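You operate a simulated robot arm through the tools that you are given. There is no shell and no other tool. Be economical: measure what you need, move in short steps, check, and stop when the job is done.

Carry out the task below with a simulated robot arm. There is one attempt and no reset: what you move stays moved.

JOB
Slide the carrier along the top of the low bench until it stands next to the cream bottle.
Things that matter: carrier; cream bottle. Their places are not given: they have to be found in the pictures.

The check looks at the end state, three seconds after you hand in, the way a careful person would. Anything else that was tipped, shoved, dropped, spilled or broken makes it a failure.

ROBOT AND FRAMES
A 6-joint arm with a two-finger parallel gripper, fixed in place. Base frame: the origin is at the foot of the arm, x ahead of it, y to its left, z up; the work surface is at about z = 0.8. Lengths are in m, angles in degrees, forces in N, time in s.
With the tool pointing down near the work surface it reaches from about 0.26 to 0.68 m from the base axis. Its first joint turns from -66.0 to 66.0 degrees. Payload 2.9 kg.
Tool frame: the origin (TCP) lies between the finger pads and is the grasp point; the fingertips stand 0.03 m ahead of it; z points along the fingers, y is the line along which they close. The gripper opens to 0.11 m. The fingers are 0.02 m wide and 0.01 m thick; the gripper's body (0.048 by 0.112 m) begins 0.055 m behind the TCP.
Orientation is told as [roll, pitch, yaw] about the base's x, y, z axes, in that order, counted from this pose: with the fingers straight down and closing along the base's y, the tool's x points along the base's -x, its y along +y and its z along -z.

CONTROLS
- The arm moves only by the tool play_rows. Its argument "series" is one flat list of numbers, 7 for each row, row after row: the closure in counts, from 0 (fully open) to 255 (shut), then the shift along the tool's x, y, z in m, then the turn, a rotation vector about the tool's x, y, z in degrees. In form: [claw, x, y, z, ax, ay, az, claw, x, y, z, ax, ay, az, ...]. A call has 1 to 20 rows; each row shifts and turns the commanded pose from where the row before left it, along the tool's axes as they then stand. Rows are played at 5 a second. More than 0.05 m and 8.6 degrees between two rows, or a gripper value outside its range, and nothing of the call is played. Where a pose cannot be reached the arm comes as near as it can. A force on the tool above 40 N (or 10 N above the force at the start of the call, whichever is more), or a blocked arm, ends the call early, and 0.2 s more pass. Each finger travels about 0.108 m/s and halts on what it meets, pressing with about 40 N; the grip force reading is that of the motor and also rises with nothing between the fingers. The clock runs only during rows and for 0.2 s after the last one: add rows that do not move to give the fingers time. The reply holds the time, the measured pose of the TCP, the force on the tool along the base axes, the opening and the grip force, in the units named above and with some noise, and new pictures: "show" is both (left out), scene, wrist or none.
- Cameras (640 x 400 px; columns grow to the right, rows downward): "scene" is fixed at [0.0799, 0.4555, 1.3901]; the picture's right is [-0.64, -0.77, 0.00], its down [-0.51, 0.43, -0.75] and it looks along [0.57, -0.48, -0.66] (base axes); focal length 314 px, centre (320, 200). "wrist" rides on the gripper at [-0.036, 0, -0.057] in the tool frame; the picture's right is [0.00, -1.00, 0.00], its down [0.97, 0.00, -0.24] and it looks along [0.24, 0.00, 0.97] (tool axes); focal length 218 px, centre (320, 200).
- locate(camera, pixels): for up to 12 pixels [column, row] of the newest picture of that camera ("zoom" is the newest enlarged one), the place [x, y, z] in the base frame of the surface seen there, good to about 0.003 m, but the place of the scene camera against the robot may be out by one fixed shift of up to 0.025 m in any direction. It takes no simulated time.
- inspect(camera, box): a new picture of the part [left, top, right, bottom] of that camera's present view, enlarged. It takes no simulated time.
- finish_job(): hands the job in; it is judged then, once.

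Keep the steps short. Do not move on a guess: measure, check each grasp and each placing, and mend mistakes. In all there are 60 turns and 120 pictures (those below and enlarged ones count). Leave the gripper open and the arm clear of the work at the hand-in unless told otherwise, and finish with a single line.

The tools are called after ">>>" as name(argument=value, ...) on one line, values as JSON. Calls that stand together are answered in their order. play_rows: Moves the arm, as the interface text tells. Its arguments: {"type":"object","properties":{"series":{"type":"array","items":{"type":"number"}},"show":{"type":"string","enum":["both","scene","wrist","none"]}},"required":["series"]} The other tools are called the same way: locate (camera, pixels) gives the place of the surface under pixels of a picture; inspect (camera, box) takes an enlarged picture of a part of a camera's view; finish_job () hands the job in.

At the start:

```text
t: 0.0
eef_pos: [0.3792, 0.0112, 1.0175]
orientation: [0.0, 0.0, 0.0]
ft_force: [0.9, -0.3, 0.3]
opening: 0.1099
grasp_force: 0.0
```

scene: 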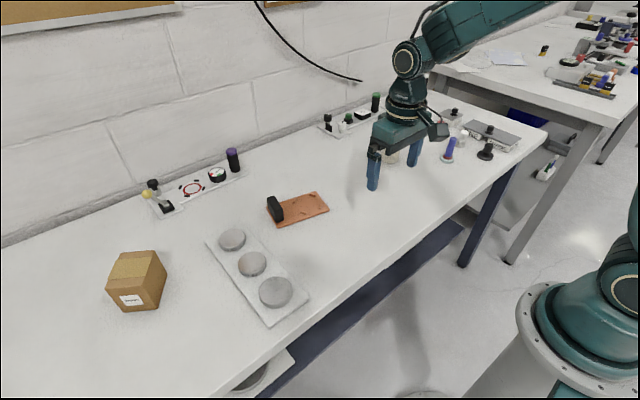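
wrist: 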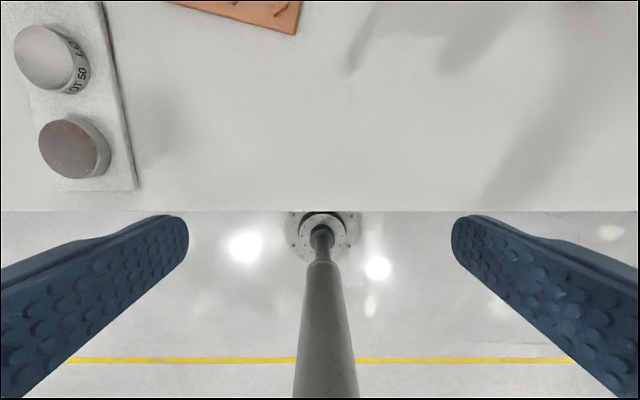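

I see a copper board with a black block, a white plate with three round lids, and items near the gripper. I'll enlarge these to identify the carrier and the cream bottle.

>>> inspect(camera="scene", box=[180, 170, 360, 330])

>>> inspect(camera="scene", box=[310, 80, 540, 210])

```text
2.50 times, centred on (270, 250) of scene
```

zoom: 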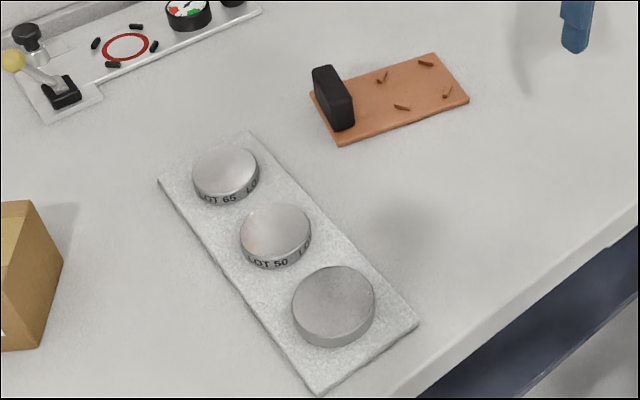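

```text
2.78 times, centred on (425, 145) of scene
```

zoom: 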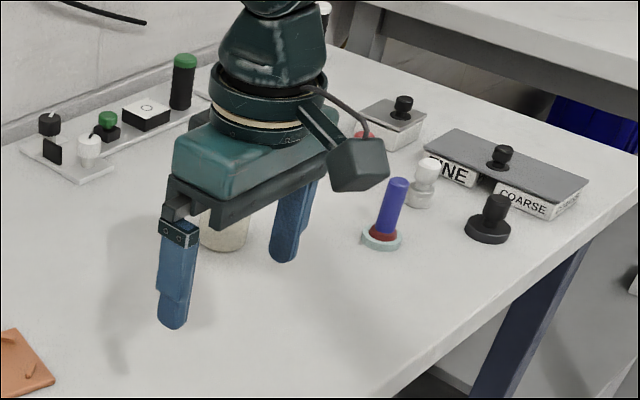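

The cream object is hidden behind the gripper near (390,157). I'll raise the arm 0.15 m to clear the view.

>>> play_rows(series=[0, 0, 0, -0.04, 0, 0, 0, 0, 0, 0, -0.04, 0, 0, 0, 0, 0, 0, -0.04, 0, 0, 0, 0, 0, 0, -0.03, 0, 0, 0, 0, 0, 0, 0, 0, 0, 0])

```text
t: 1.2
eef_pos: [0.381, 0.0092, 1.1676]
orientation: [0.0, 0.0, 0.0]
ft_force: [-0.3, 0.3, 0.7]
opening: 0.1102
grasp_force: 0.1
```

scene: 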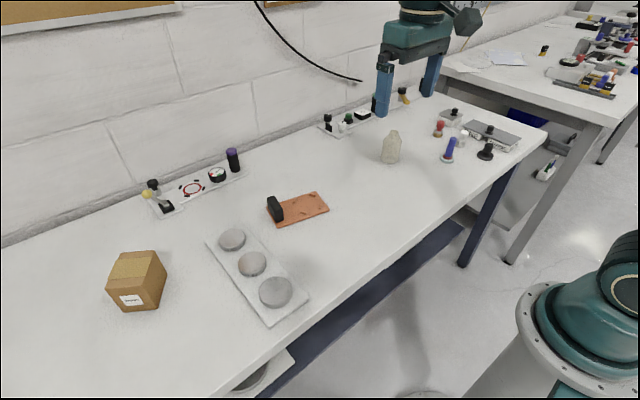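
wrist: 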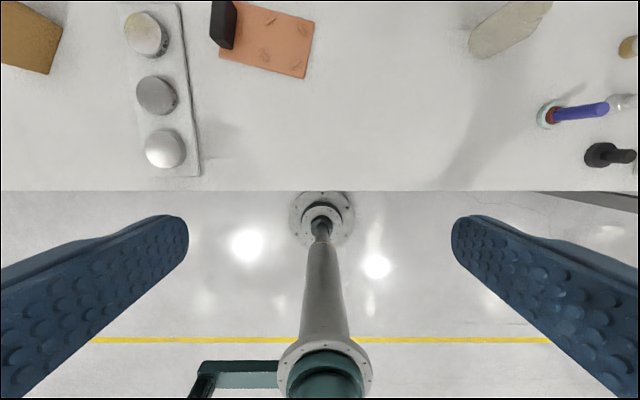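

Cream bottle now visible at (390,147). I'll look closely at the copper board and bottle.

>>> inspect(camera="scene", box=[255, 180, 339, 235])

>>> inspect(camera="scene", box=[360, 80, 530, 190])

>>> inspect(camera="wrist", box=[100, 0, 340, 190])

>>> locate(camera="scene", pixels=[[390, 161], [390, 147], [392, 133], [272, 200], [278, 217], [275, 225], [328, 209], [316, 193], [303, 208], [271, 200], [283, 208], [300, 240]])

>>> locate(camera="wrist", pixels=[[223, 20], [220, 56], [302, 78], [313, 20], [237, 2], [270, 40], [497, 45], [480, 50], [540, 8], [176, 90], [200, 174], [232, 48]])

```text
7.27 times, centred on (297, 208) of scene
```

zoom: 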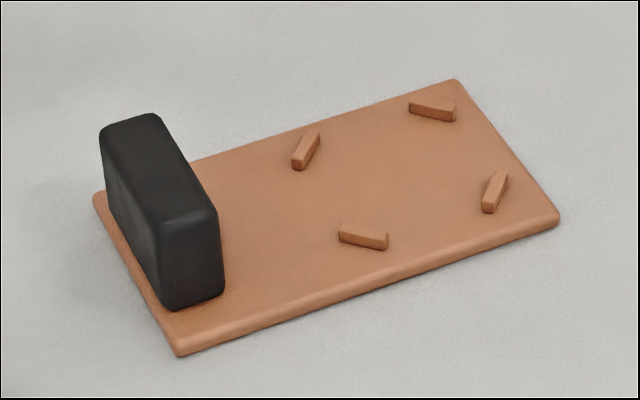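

```text
3.64 times, centred on (445, 135) of scene
```

zoom: 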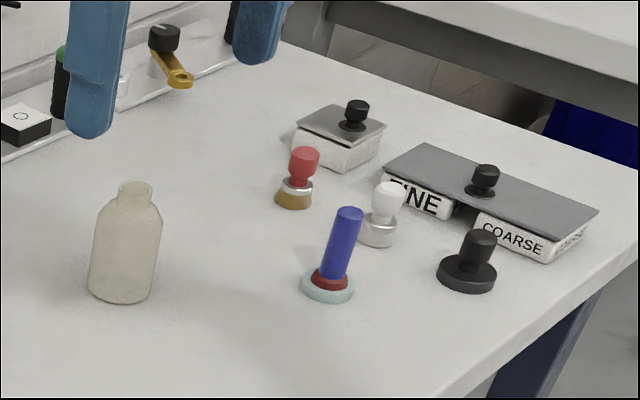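

```text
2.11 times, centred on (220, 95) of wrist
```

zoom: 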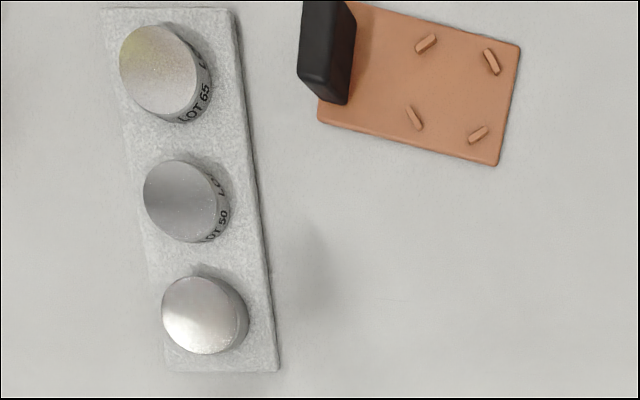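

```text
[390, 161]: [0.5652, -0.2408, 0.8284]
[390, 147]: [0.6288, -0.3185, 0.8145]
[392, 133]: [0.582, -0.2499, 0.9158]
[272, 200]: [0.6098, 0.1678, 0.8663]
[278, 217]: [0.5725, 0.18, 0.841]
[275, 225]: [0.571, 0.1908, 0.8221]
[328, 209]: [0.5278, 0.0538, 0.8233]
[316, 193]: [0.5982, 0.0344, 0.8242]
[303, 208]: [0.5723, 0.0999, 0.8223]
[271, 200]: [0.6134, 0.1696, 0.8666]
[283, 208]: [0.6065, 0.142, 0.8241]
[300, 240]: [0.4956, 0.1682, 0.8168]
```

```text
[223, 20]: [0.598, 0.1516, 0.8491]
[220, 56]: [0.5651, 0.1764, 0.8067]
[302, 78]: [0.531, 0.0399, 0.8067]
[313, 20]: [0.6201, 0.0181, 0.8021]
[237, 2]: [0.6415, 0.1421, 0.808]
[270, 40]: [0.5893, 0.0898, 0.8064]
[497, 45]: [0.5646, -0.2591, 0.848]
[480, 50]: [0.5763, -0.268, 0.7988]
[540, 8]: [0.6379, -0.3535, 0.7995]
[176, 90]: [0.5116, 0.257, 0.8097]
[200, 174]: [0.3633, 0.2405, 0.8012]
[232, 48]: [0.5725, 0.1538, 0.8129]
```

The carrier is the copper board with a black upright grip at its +y end (about x 0.60, y 0.16). The bottle stands near (0.59,-0.27). The scene camera reads about 0.016 m high and 0.014 m toward +y compared with the wrist. I'll move above the grip, turn about 14° to match it, and measure again.

>>> play_rows(series=[0, -0.03, 0.02, 0.021, 0, 0, 0, 0, -0.03, 0.02, 0.021, 0, 0, 0, 0, -0.03, 0.02, 0.021, 0, 0, 0, 0, -0.03, 0.02, 0.021, 0, 0, 0, 0, -0.03, 0.02, 0.021, 0, 0, 0, 0, -0.03, 0.02, 0.021, 0, 0, 0, 0, -0.03, 0.02, 0.021, 0, 0, 0, 0, 0, 0, 0, 0, 0, 7, 0, 0, 0, 0, 0, 0, 7, 0, 0, 0, 0, 0, 0, 0])

```text
t: 3.4
eef_pos: [0.5887, 0.1525, 1.0194]
orientation: [0.0, 0.0, -14.0]
ft_force: [-0.2, 0.1, -1.3]
opening: 0.1101
grasp_force: 0.2
```

scene: 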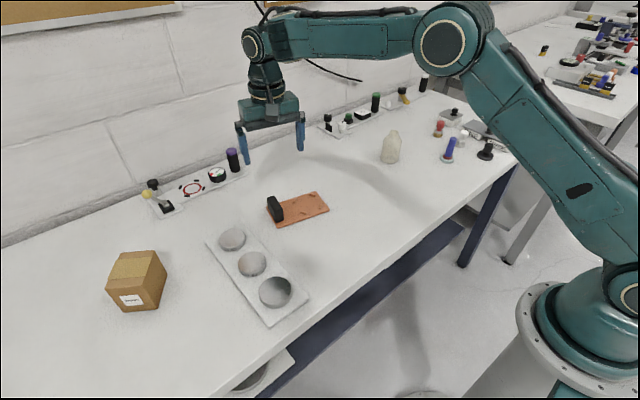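
wrist: 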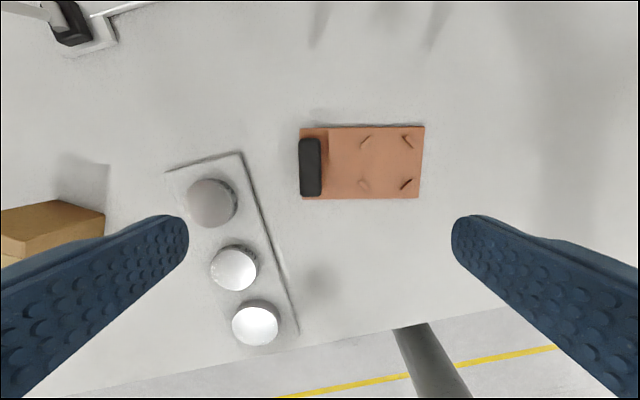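

Well aligned, with the grip upright in the wrist view. Next I'll locate its top and the plate corners.

>>> locate(camera="wrist", pixels=[[311, 167], [304, 143], [316, 143], [304, 192], [317, 192], [303, 198], [417, 197], [422, 128], [301, 130], [360, 175], [235, 250], [298, 330]])

>>> inspect(camera="wrist", box=[280, 110, 440, 210])

```text
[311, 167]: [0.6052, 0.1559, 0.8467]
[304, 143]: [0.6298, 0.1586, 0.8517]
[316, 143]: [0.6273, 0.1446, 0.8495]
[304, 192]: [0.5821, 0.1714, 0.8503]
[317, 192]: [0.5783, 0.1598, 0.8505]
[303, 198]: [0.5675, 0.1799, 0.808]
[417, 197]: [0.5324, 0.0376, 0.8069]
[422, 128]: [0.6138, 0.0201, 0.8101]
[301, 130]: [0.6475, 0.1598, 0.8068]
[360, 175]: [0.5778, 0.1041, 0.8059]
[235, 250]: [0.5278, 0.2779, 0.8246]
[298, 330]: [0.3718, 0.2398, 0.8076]
```

```text
4.00 times, centred on (360, 160) of wrist
```

zoom: 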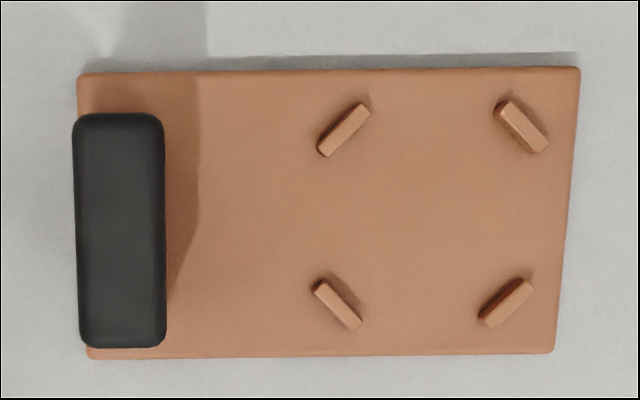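

Grip centre is about (0.604, 0.158), with its top at 0.850 and the plate top at 0.808. I'll centre over it and descend to TCP z of about 0.847, leaving the gripper open.

>>> play_rows(series=[0, -0.0135, 0.009, 0, 0, 0, 0, 0, 0, 0, 0.04, 0, 0, 0, 0, 0, 0, 0.04, 0, 0, 0, 0, 0, 0, 0.04, 0, 0, 0, 0, 0, 0, 0.03, 0, 0, 0, 0, 0, 0, 0.021, 0, 0, 0, 0, 0, 0, 0, 0, 0, 0])

```text
t: 5.0
eef_pos: [0.6044, 0.1558, 0.8491]
orientation: [0.1, 0.1, -14.1]
ft_force: [0.2, 0.3, 0.5]
opening: 0.1102
grasp_force: 0.0
```

scene: 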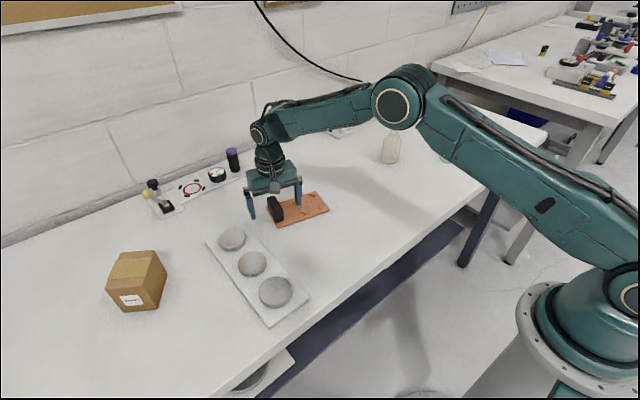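
wrist: 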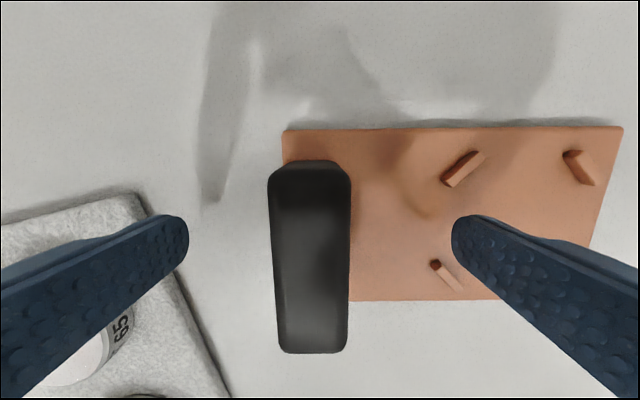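

The grip sits between the fingers and the tips are clear of the plate and slab. Next I'll close the gripper.

>>> play_rows(series=[0, 0, 0.001, 0, 0, 0, 0, 255, 0, 0, 0, 0, 0, 0, 255, 0, 0, 0, 0, 0, 0, 255, 0, 0, 0, 0, 0, 0, 255, 0, 0, 0, 0, 0, 0])

```text
t: 6.2
eef_pos: [0.6034, 0.1567, 0.8494]
orientation: [0.0, 0.0, -13.9]
ft_force: [0.9, 0.2, 1.0]
opening: 0.0236
grasp_force: 40.0
```

scene: 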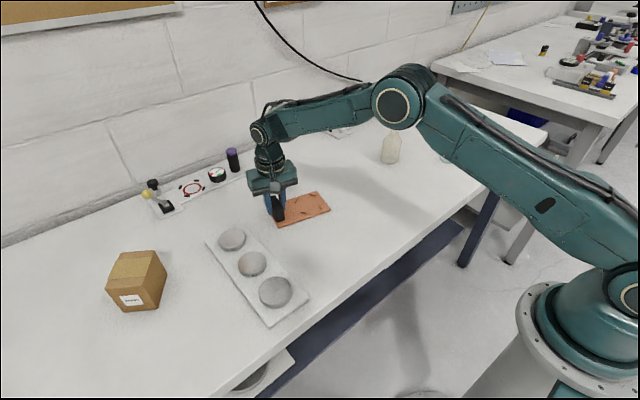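
wrist: 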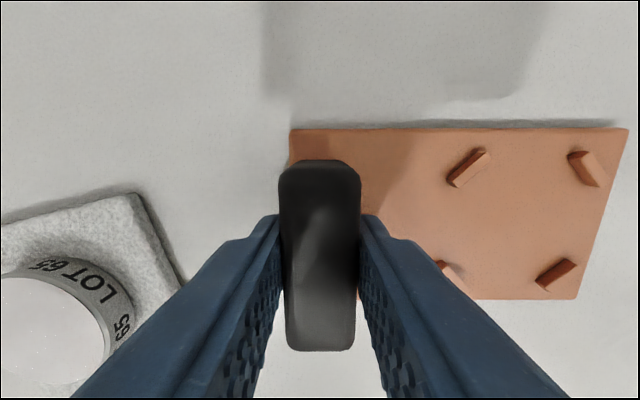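

Gripped (0.024 m opening, 40 N). I'll slide it along base -y by 0.20 m first, staying flat on the bench, then measure the gap to the bottle.

>>> play_rows(series=[255, -0.00605, -0.02425, 0, 0, 0, 0, 255, -0.00605, -0.02425, 0, 0, 0, 0, 255, -0.00605, -0.02425, 0, 0, 0, 0, 255, -0.00605, -0.02425, 0, 0, 0, 0, 255, -0.00605, -0.02425, 0, 0, 0, 0, 255, -0.00605, -0.02425, 0, 0, 0, 0, 255, -0.00605, -0.02425, 0, 0, 0, 0, 255, -0.00605, -0.02425, 0, 0, 0, 0, 255, 0, 0, 0, 0, 0, 0])

```text
t: 8.2
eef_pos: [0.6034, -0.0424, 0.8493]
orientation: [-0.1, -0.1, -13.9]
ft_force: [0.1, 3.5, 20.5]
opening: 0.0235
grasp_force: 40.1
```

scene: 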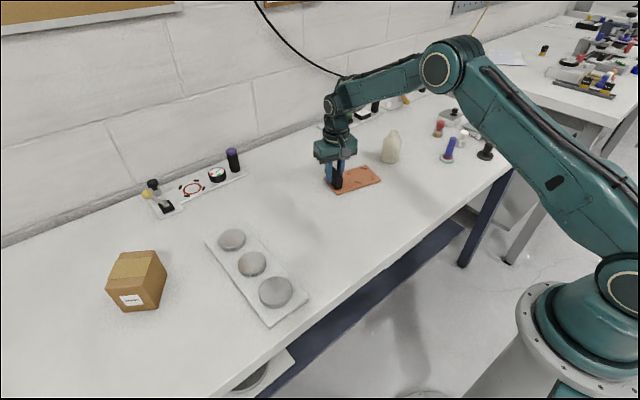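
wrist: 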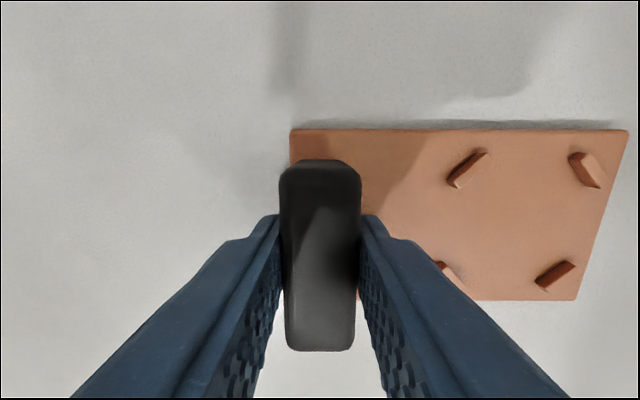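

It moved 0.20 m and stayed aligned. Next I'll measure the gap to the bottle.

>>> inspect(camera="scene", box=[320, 120, 420, 200])

>>> locate(camera="scene", pixels=[[380, 179], [369, 168], [390, 162], [381, 155], [383, 159], [398, 158], [375, 174]])

```text
5.00 times, centred on (370, 160) of scene
```

zoom: 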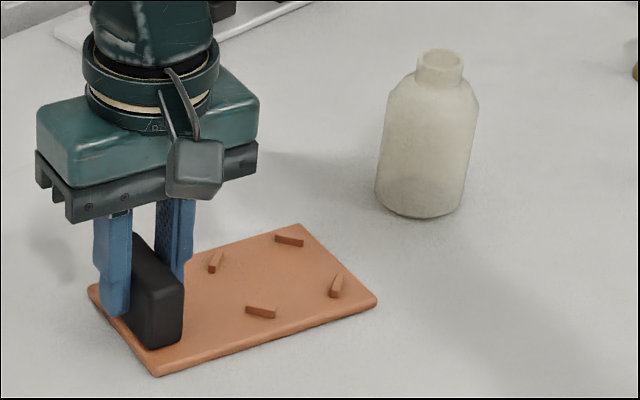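

```text
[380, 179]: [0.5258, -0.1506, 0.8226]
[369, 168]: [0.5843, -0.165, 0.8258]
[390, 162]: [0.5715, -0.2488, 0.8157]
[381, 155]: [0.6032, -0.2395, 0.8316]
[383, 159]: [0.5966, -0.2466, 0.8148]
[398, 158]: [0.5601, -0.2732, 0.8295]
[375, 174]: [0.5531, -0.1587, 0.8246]
```

I'll use the enlarged picture for more precise base points on the bottle and plate end.

>>> locate(camera="zoom", pixels=[[376, 192], [385, 205], [420, 214], [462, 203], [440, 56], [418, 66], [460, 68], [374, 296], [300, 228], [340, 262], [382, 175], [472, 150]])

```text
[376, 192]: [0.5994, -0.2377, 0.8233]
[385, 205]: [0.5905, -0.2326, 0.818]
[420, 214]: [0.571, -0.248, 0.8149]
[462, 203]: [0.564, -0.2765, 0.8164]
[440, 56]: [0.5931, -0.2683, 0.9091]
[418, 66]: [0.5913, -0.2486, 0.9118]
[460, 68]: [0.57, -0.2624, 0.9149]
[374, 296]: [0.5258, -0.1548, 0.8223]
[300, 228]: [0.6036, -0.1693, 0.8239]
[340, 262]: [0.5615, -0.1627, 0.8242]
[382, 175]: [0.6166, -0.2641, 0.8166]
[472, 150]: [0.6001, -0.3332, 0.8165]
```

In the scene frame the plate end is at y ≈ -0.168 and the bottle's near side at y ≈ -0.233, so the gap is about 0.064 m. I'll slide 0.046 m more slowly, to leave about 0.018 m.

>>> play_rows(series=[255, -0.0028, -0.01116, 0, 0, 0, 0, 255, -0.0028, -0.01116, 0, 0, 0, 0, 255, -0.0028, -0.01116, 0, 0, 0, 0, 255, -0.0028, -0.01116, 0, 0, 0, 0, 255, 0, 0, 0, 0, 0, 0])

>>> inspect(camera="scene", box=[330, 120, 430, 200])

```text
t: 9.4
eef_pos: [0.6033, -0.0891, 0.8486]
orientation: [0.0, 0.2, -14.0]
ft_force: [-0.6, -0.2, -0.5]
opening: 0.0236
grasp_force: 40.3
```

scene: 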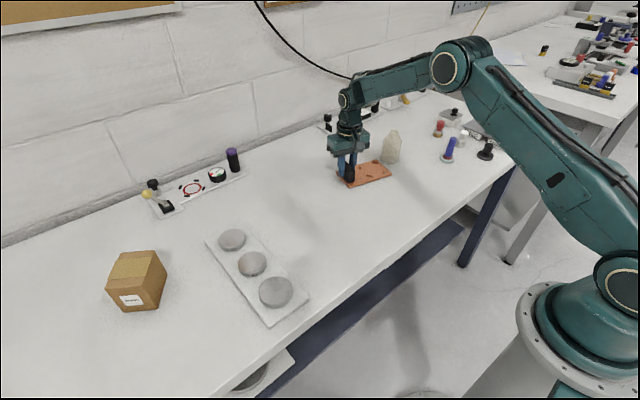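
wrist: 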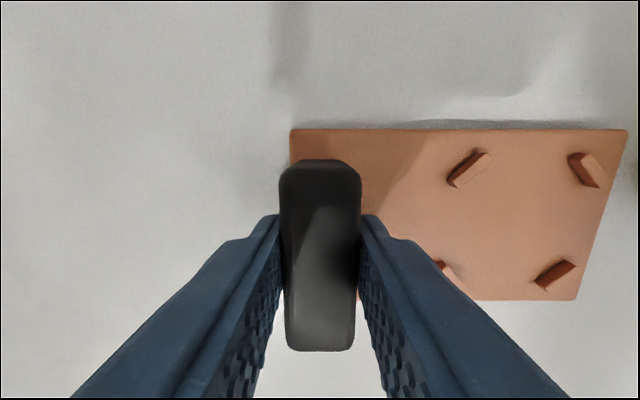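

```text
5.00 times, centred on (380, 160) of scene
```

zoom: 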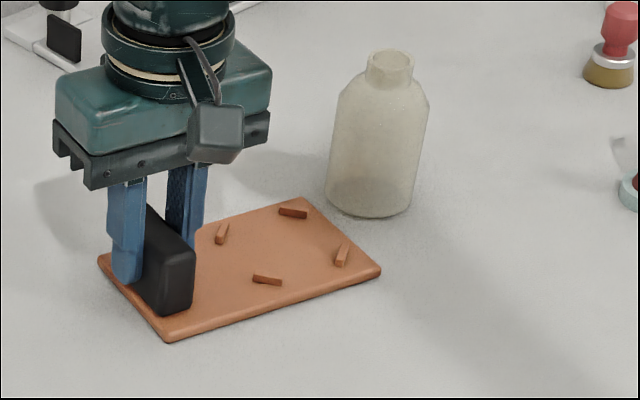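

The plate stands flat beside the upright bottle with a gap of about 2 cm. I'll open the gripper slowly and wait, without moving yet.

>>> play_rows(series=[200, 0, 0, 0, 0, 0, 0, 150, 0, 0, 0, 0, 0, 0, 100, 0, 0, 0, 0, 0, 0, 100, 0, 0, 0, 0, 0, 0, 100, 0, 0, 0, 0, 0, 0])

```text
t: 10.6
eef_pos: [0.6045, -0.0888, 0.8508]
orientation: [0.0, 0.0, -14.0]
ft_force: [0.0, 0.3, -0.5]
opening: 0.0669
grasp_force: 0.0
```

scene: 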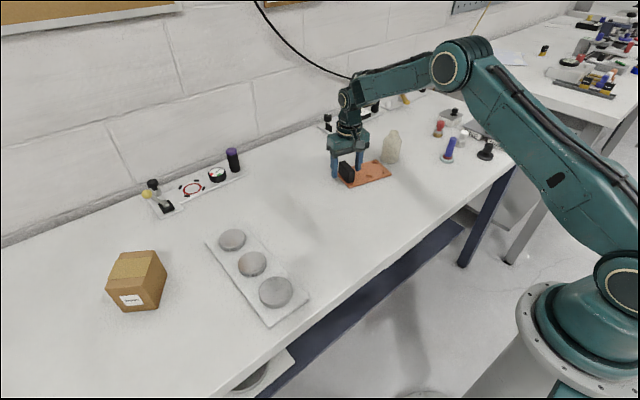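
wrist: 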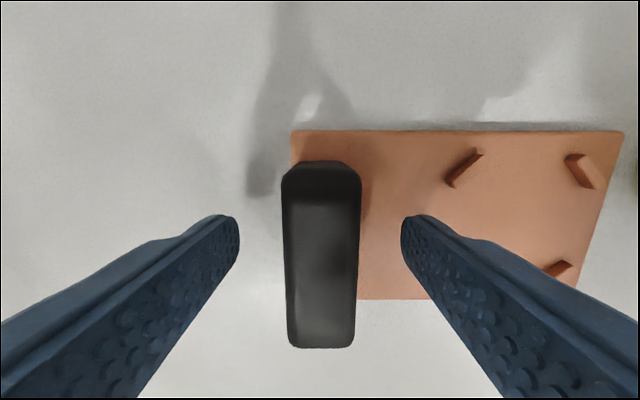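

The grip is free on both sides. I'll lift straight up, then back off toward the base with the gripper open.

>>> play_rows(series=[100, 0, 0, -0.03, 0, 0, 0, 100, 0, 0, -0.04, 0, 0, 0, 100, 0, 0, -0.04, 0, 0, 0, 0, 0, 0, -0.04, 0, 0, 0, 0, 0, 0, -0.04, 0, 0, 0, 0, 0.04, 0, 0, 0, 0, 0, 0, 0.04, 0, 0, 0, 0, 0, 0, 0.04, 0, 0, 0, 0, 0, 0, 0, 0, 0, 0, 0, 0])

>>> inspect(camera="scene", box=[330, 120, 430, 200])

>>> locate(camera="zoom", pixels=[[374, 268], [300, 200], [335, 205], [328, 190], [370, 214], [330, 228]])

```text
t: 12.6
eef_pos: [0.4862, -0.0598, 1.0389]
orientation: [0.0, -0.1, -14.0]
ft_force: [-0.6, -0.5, -0.1]
opening: 0.1101
grasp_force: 0.0
```

scene: 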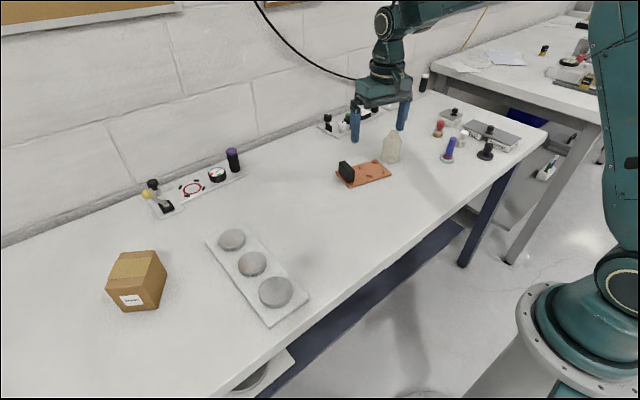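
wrist: 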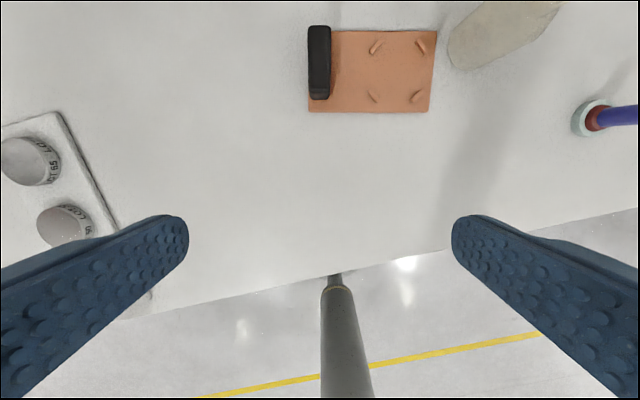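

```text
5.00 times, centred on (380, 160) of scene
```

zoom: 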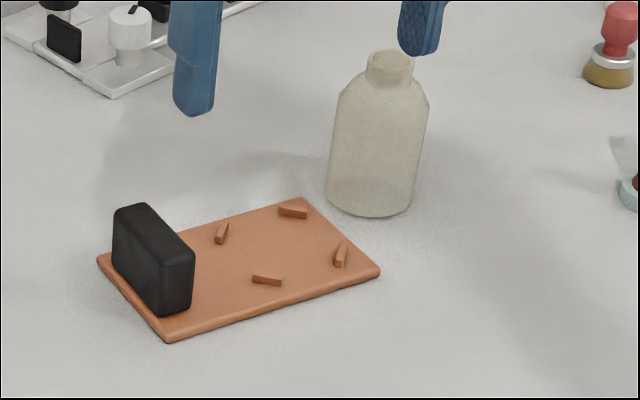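

```text
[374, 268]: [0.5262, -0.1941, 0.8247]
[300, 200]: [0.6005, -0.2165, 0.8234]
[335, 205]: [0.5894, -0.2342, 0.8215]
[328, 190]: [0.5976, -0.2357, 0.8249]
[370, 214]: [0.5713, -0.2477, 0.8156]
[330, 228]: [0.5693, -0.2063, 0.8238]
```

The carrier is flat, about 2 cm from the undisturbed bottle. The gripper is open and clear, so I'm handing in.

>>> finish_job()

```text
The job is handed in.
```

The carrier (taken to be the copper board with the black grip) now stands flat on the bench about 2 cm from the upright cream bottle, nothing else was disturbed, and the job is handed in.
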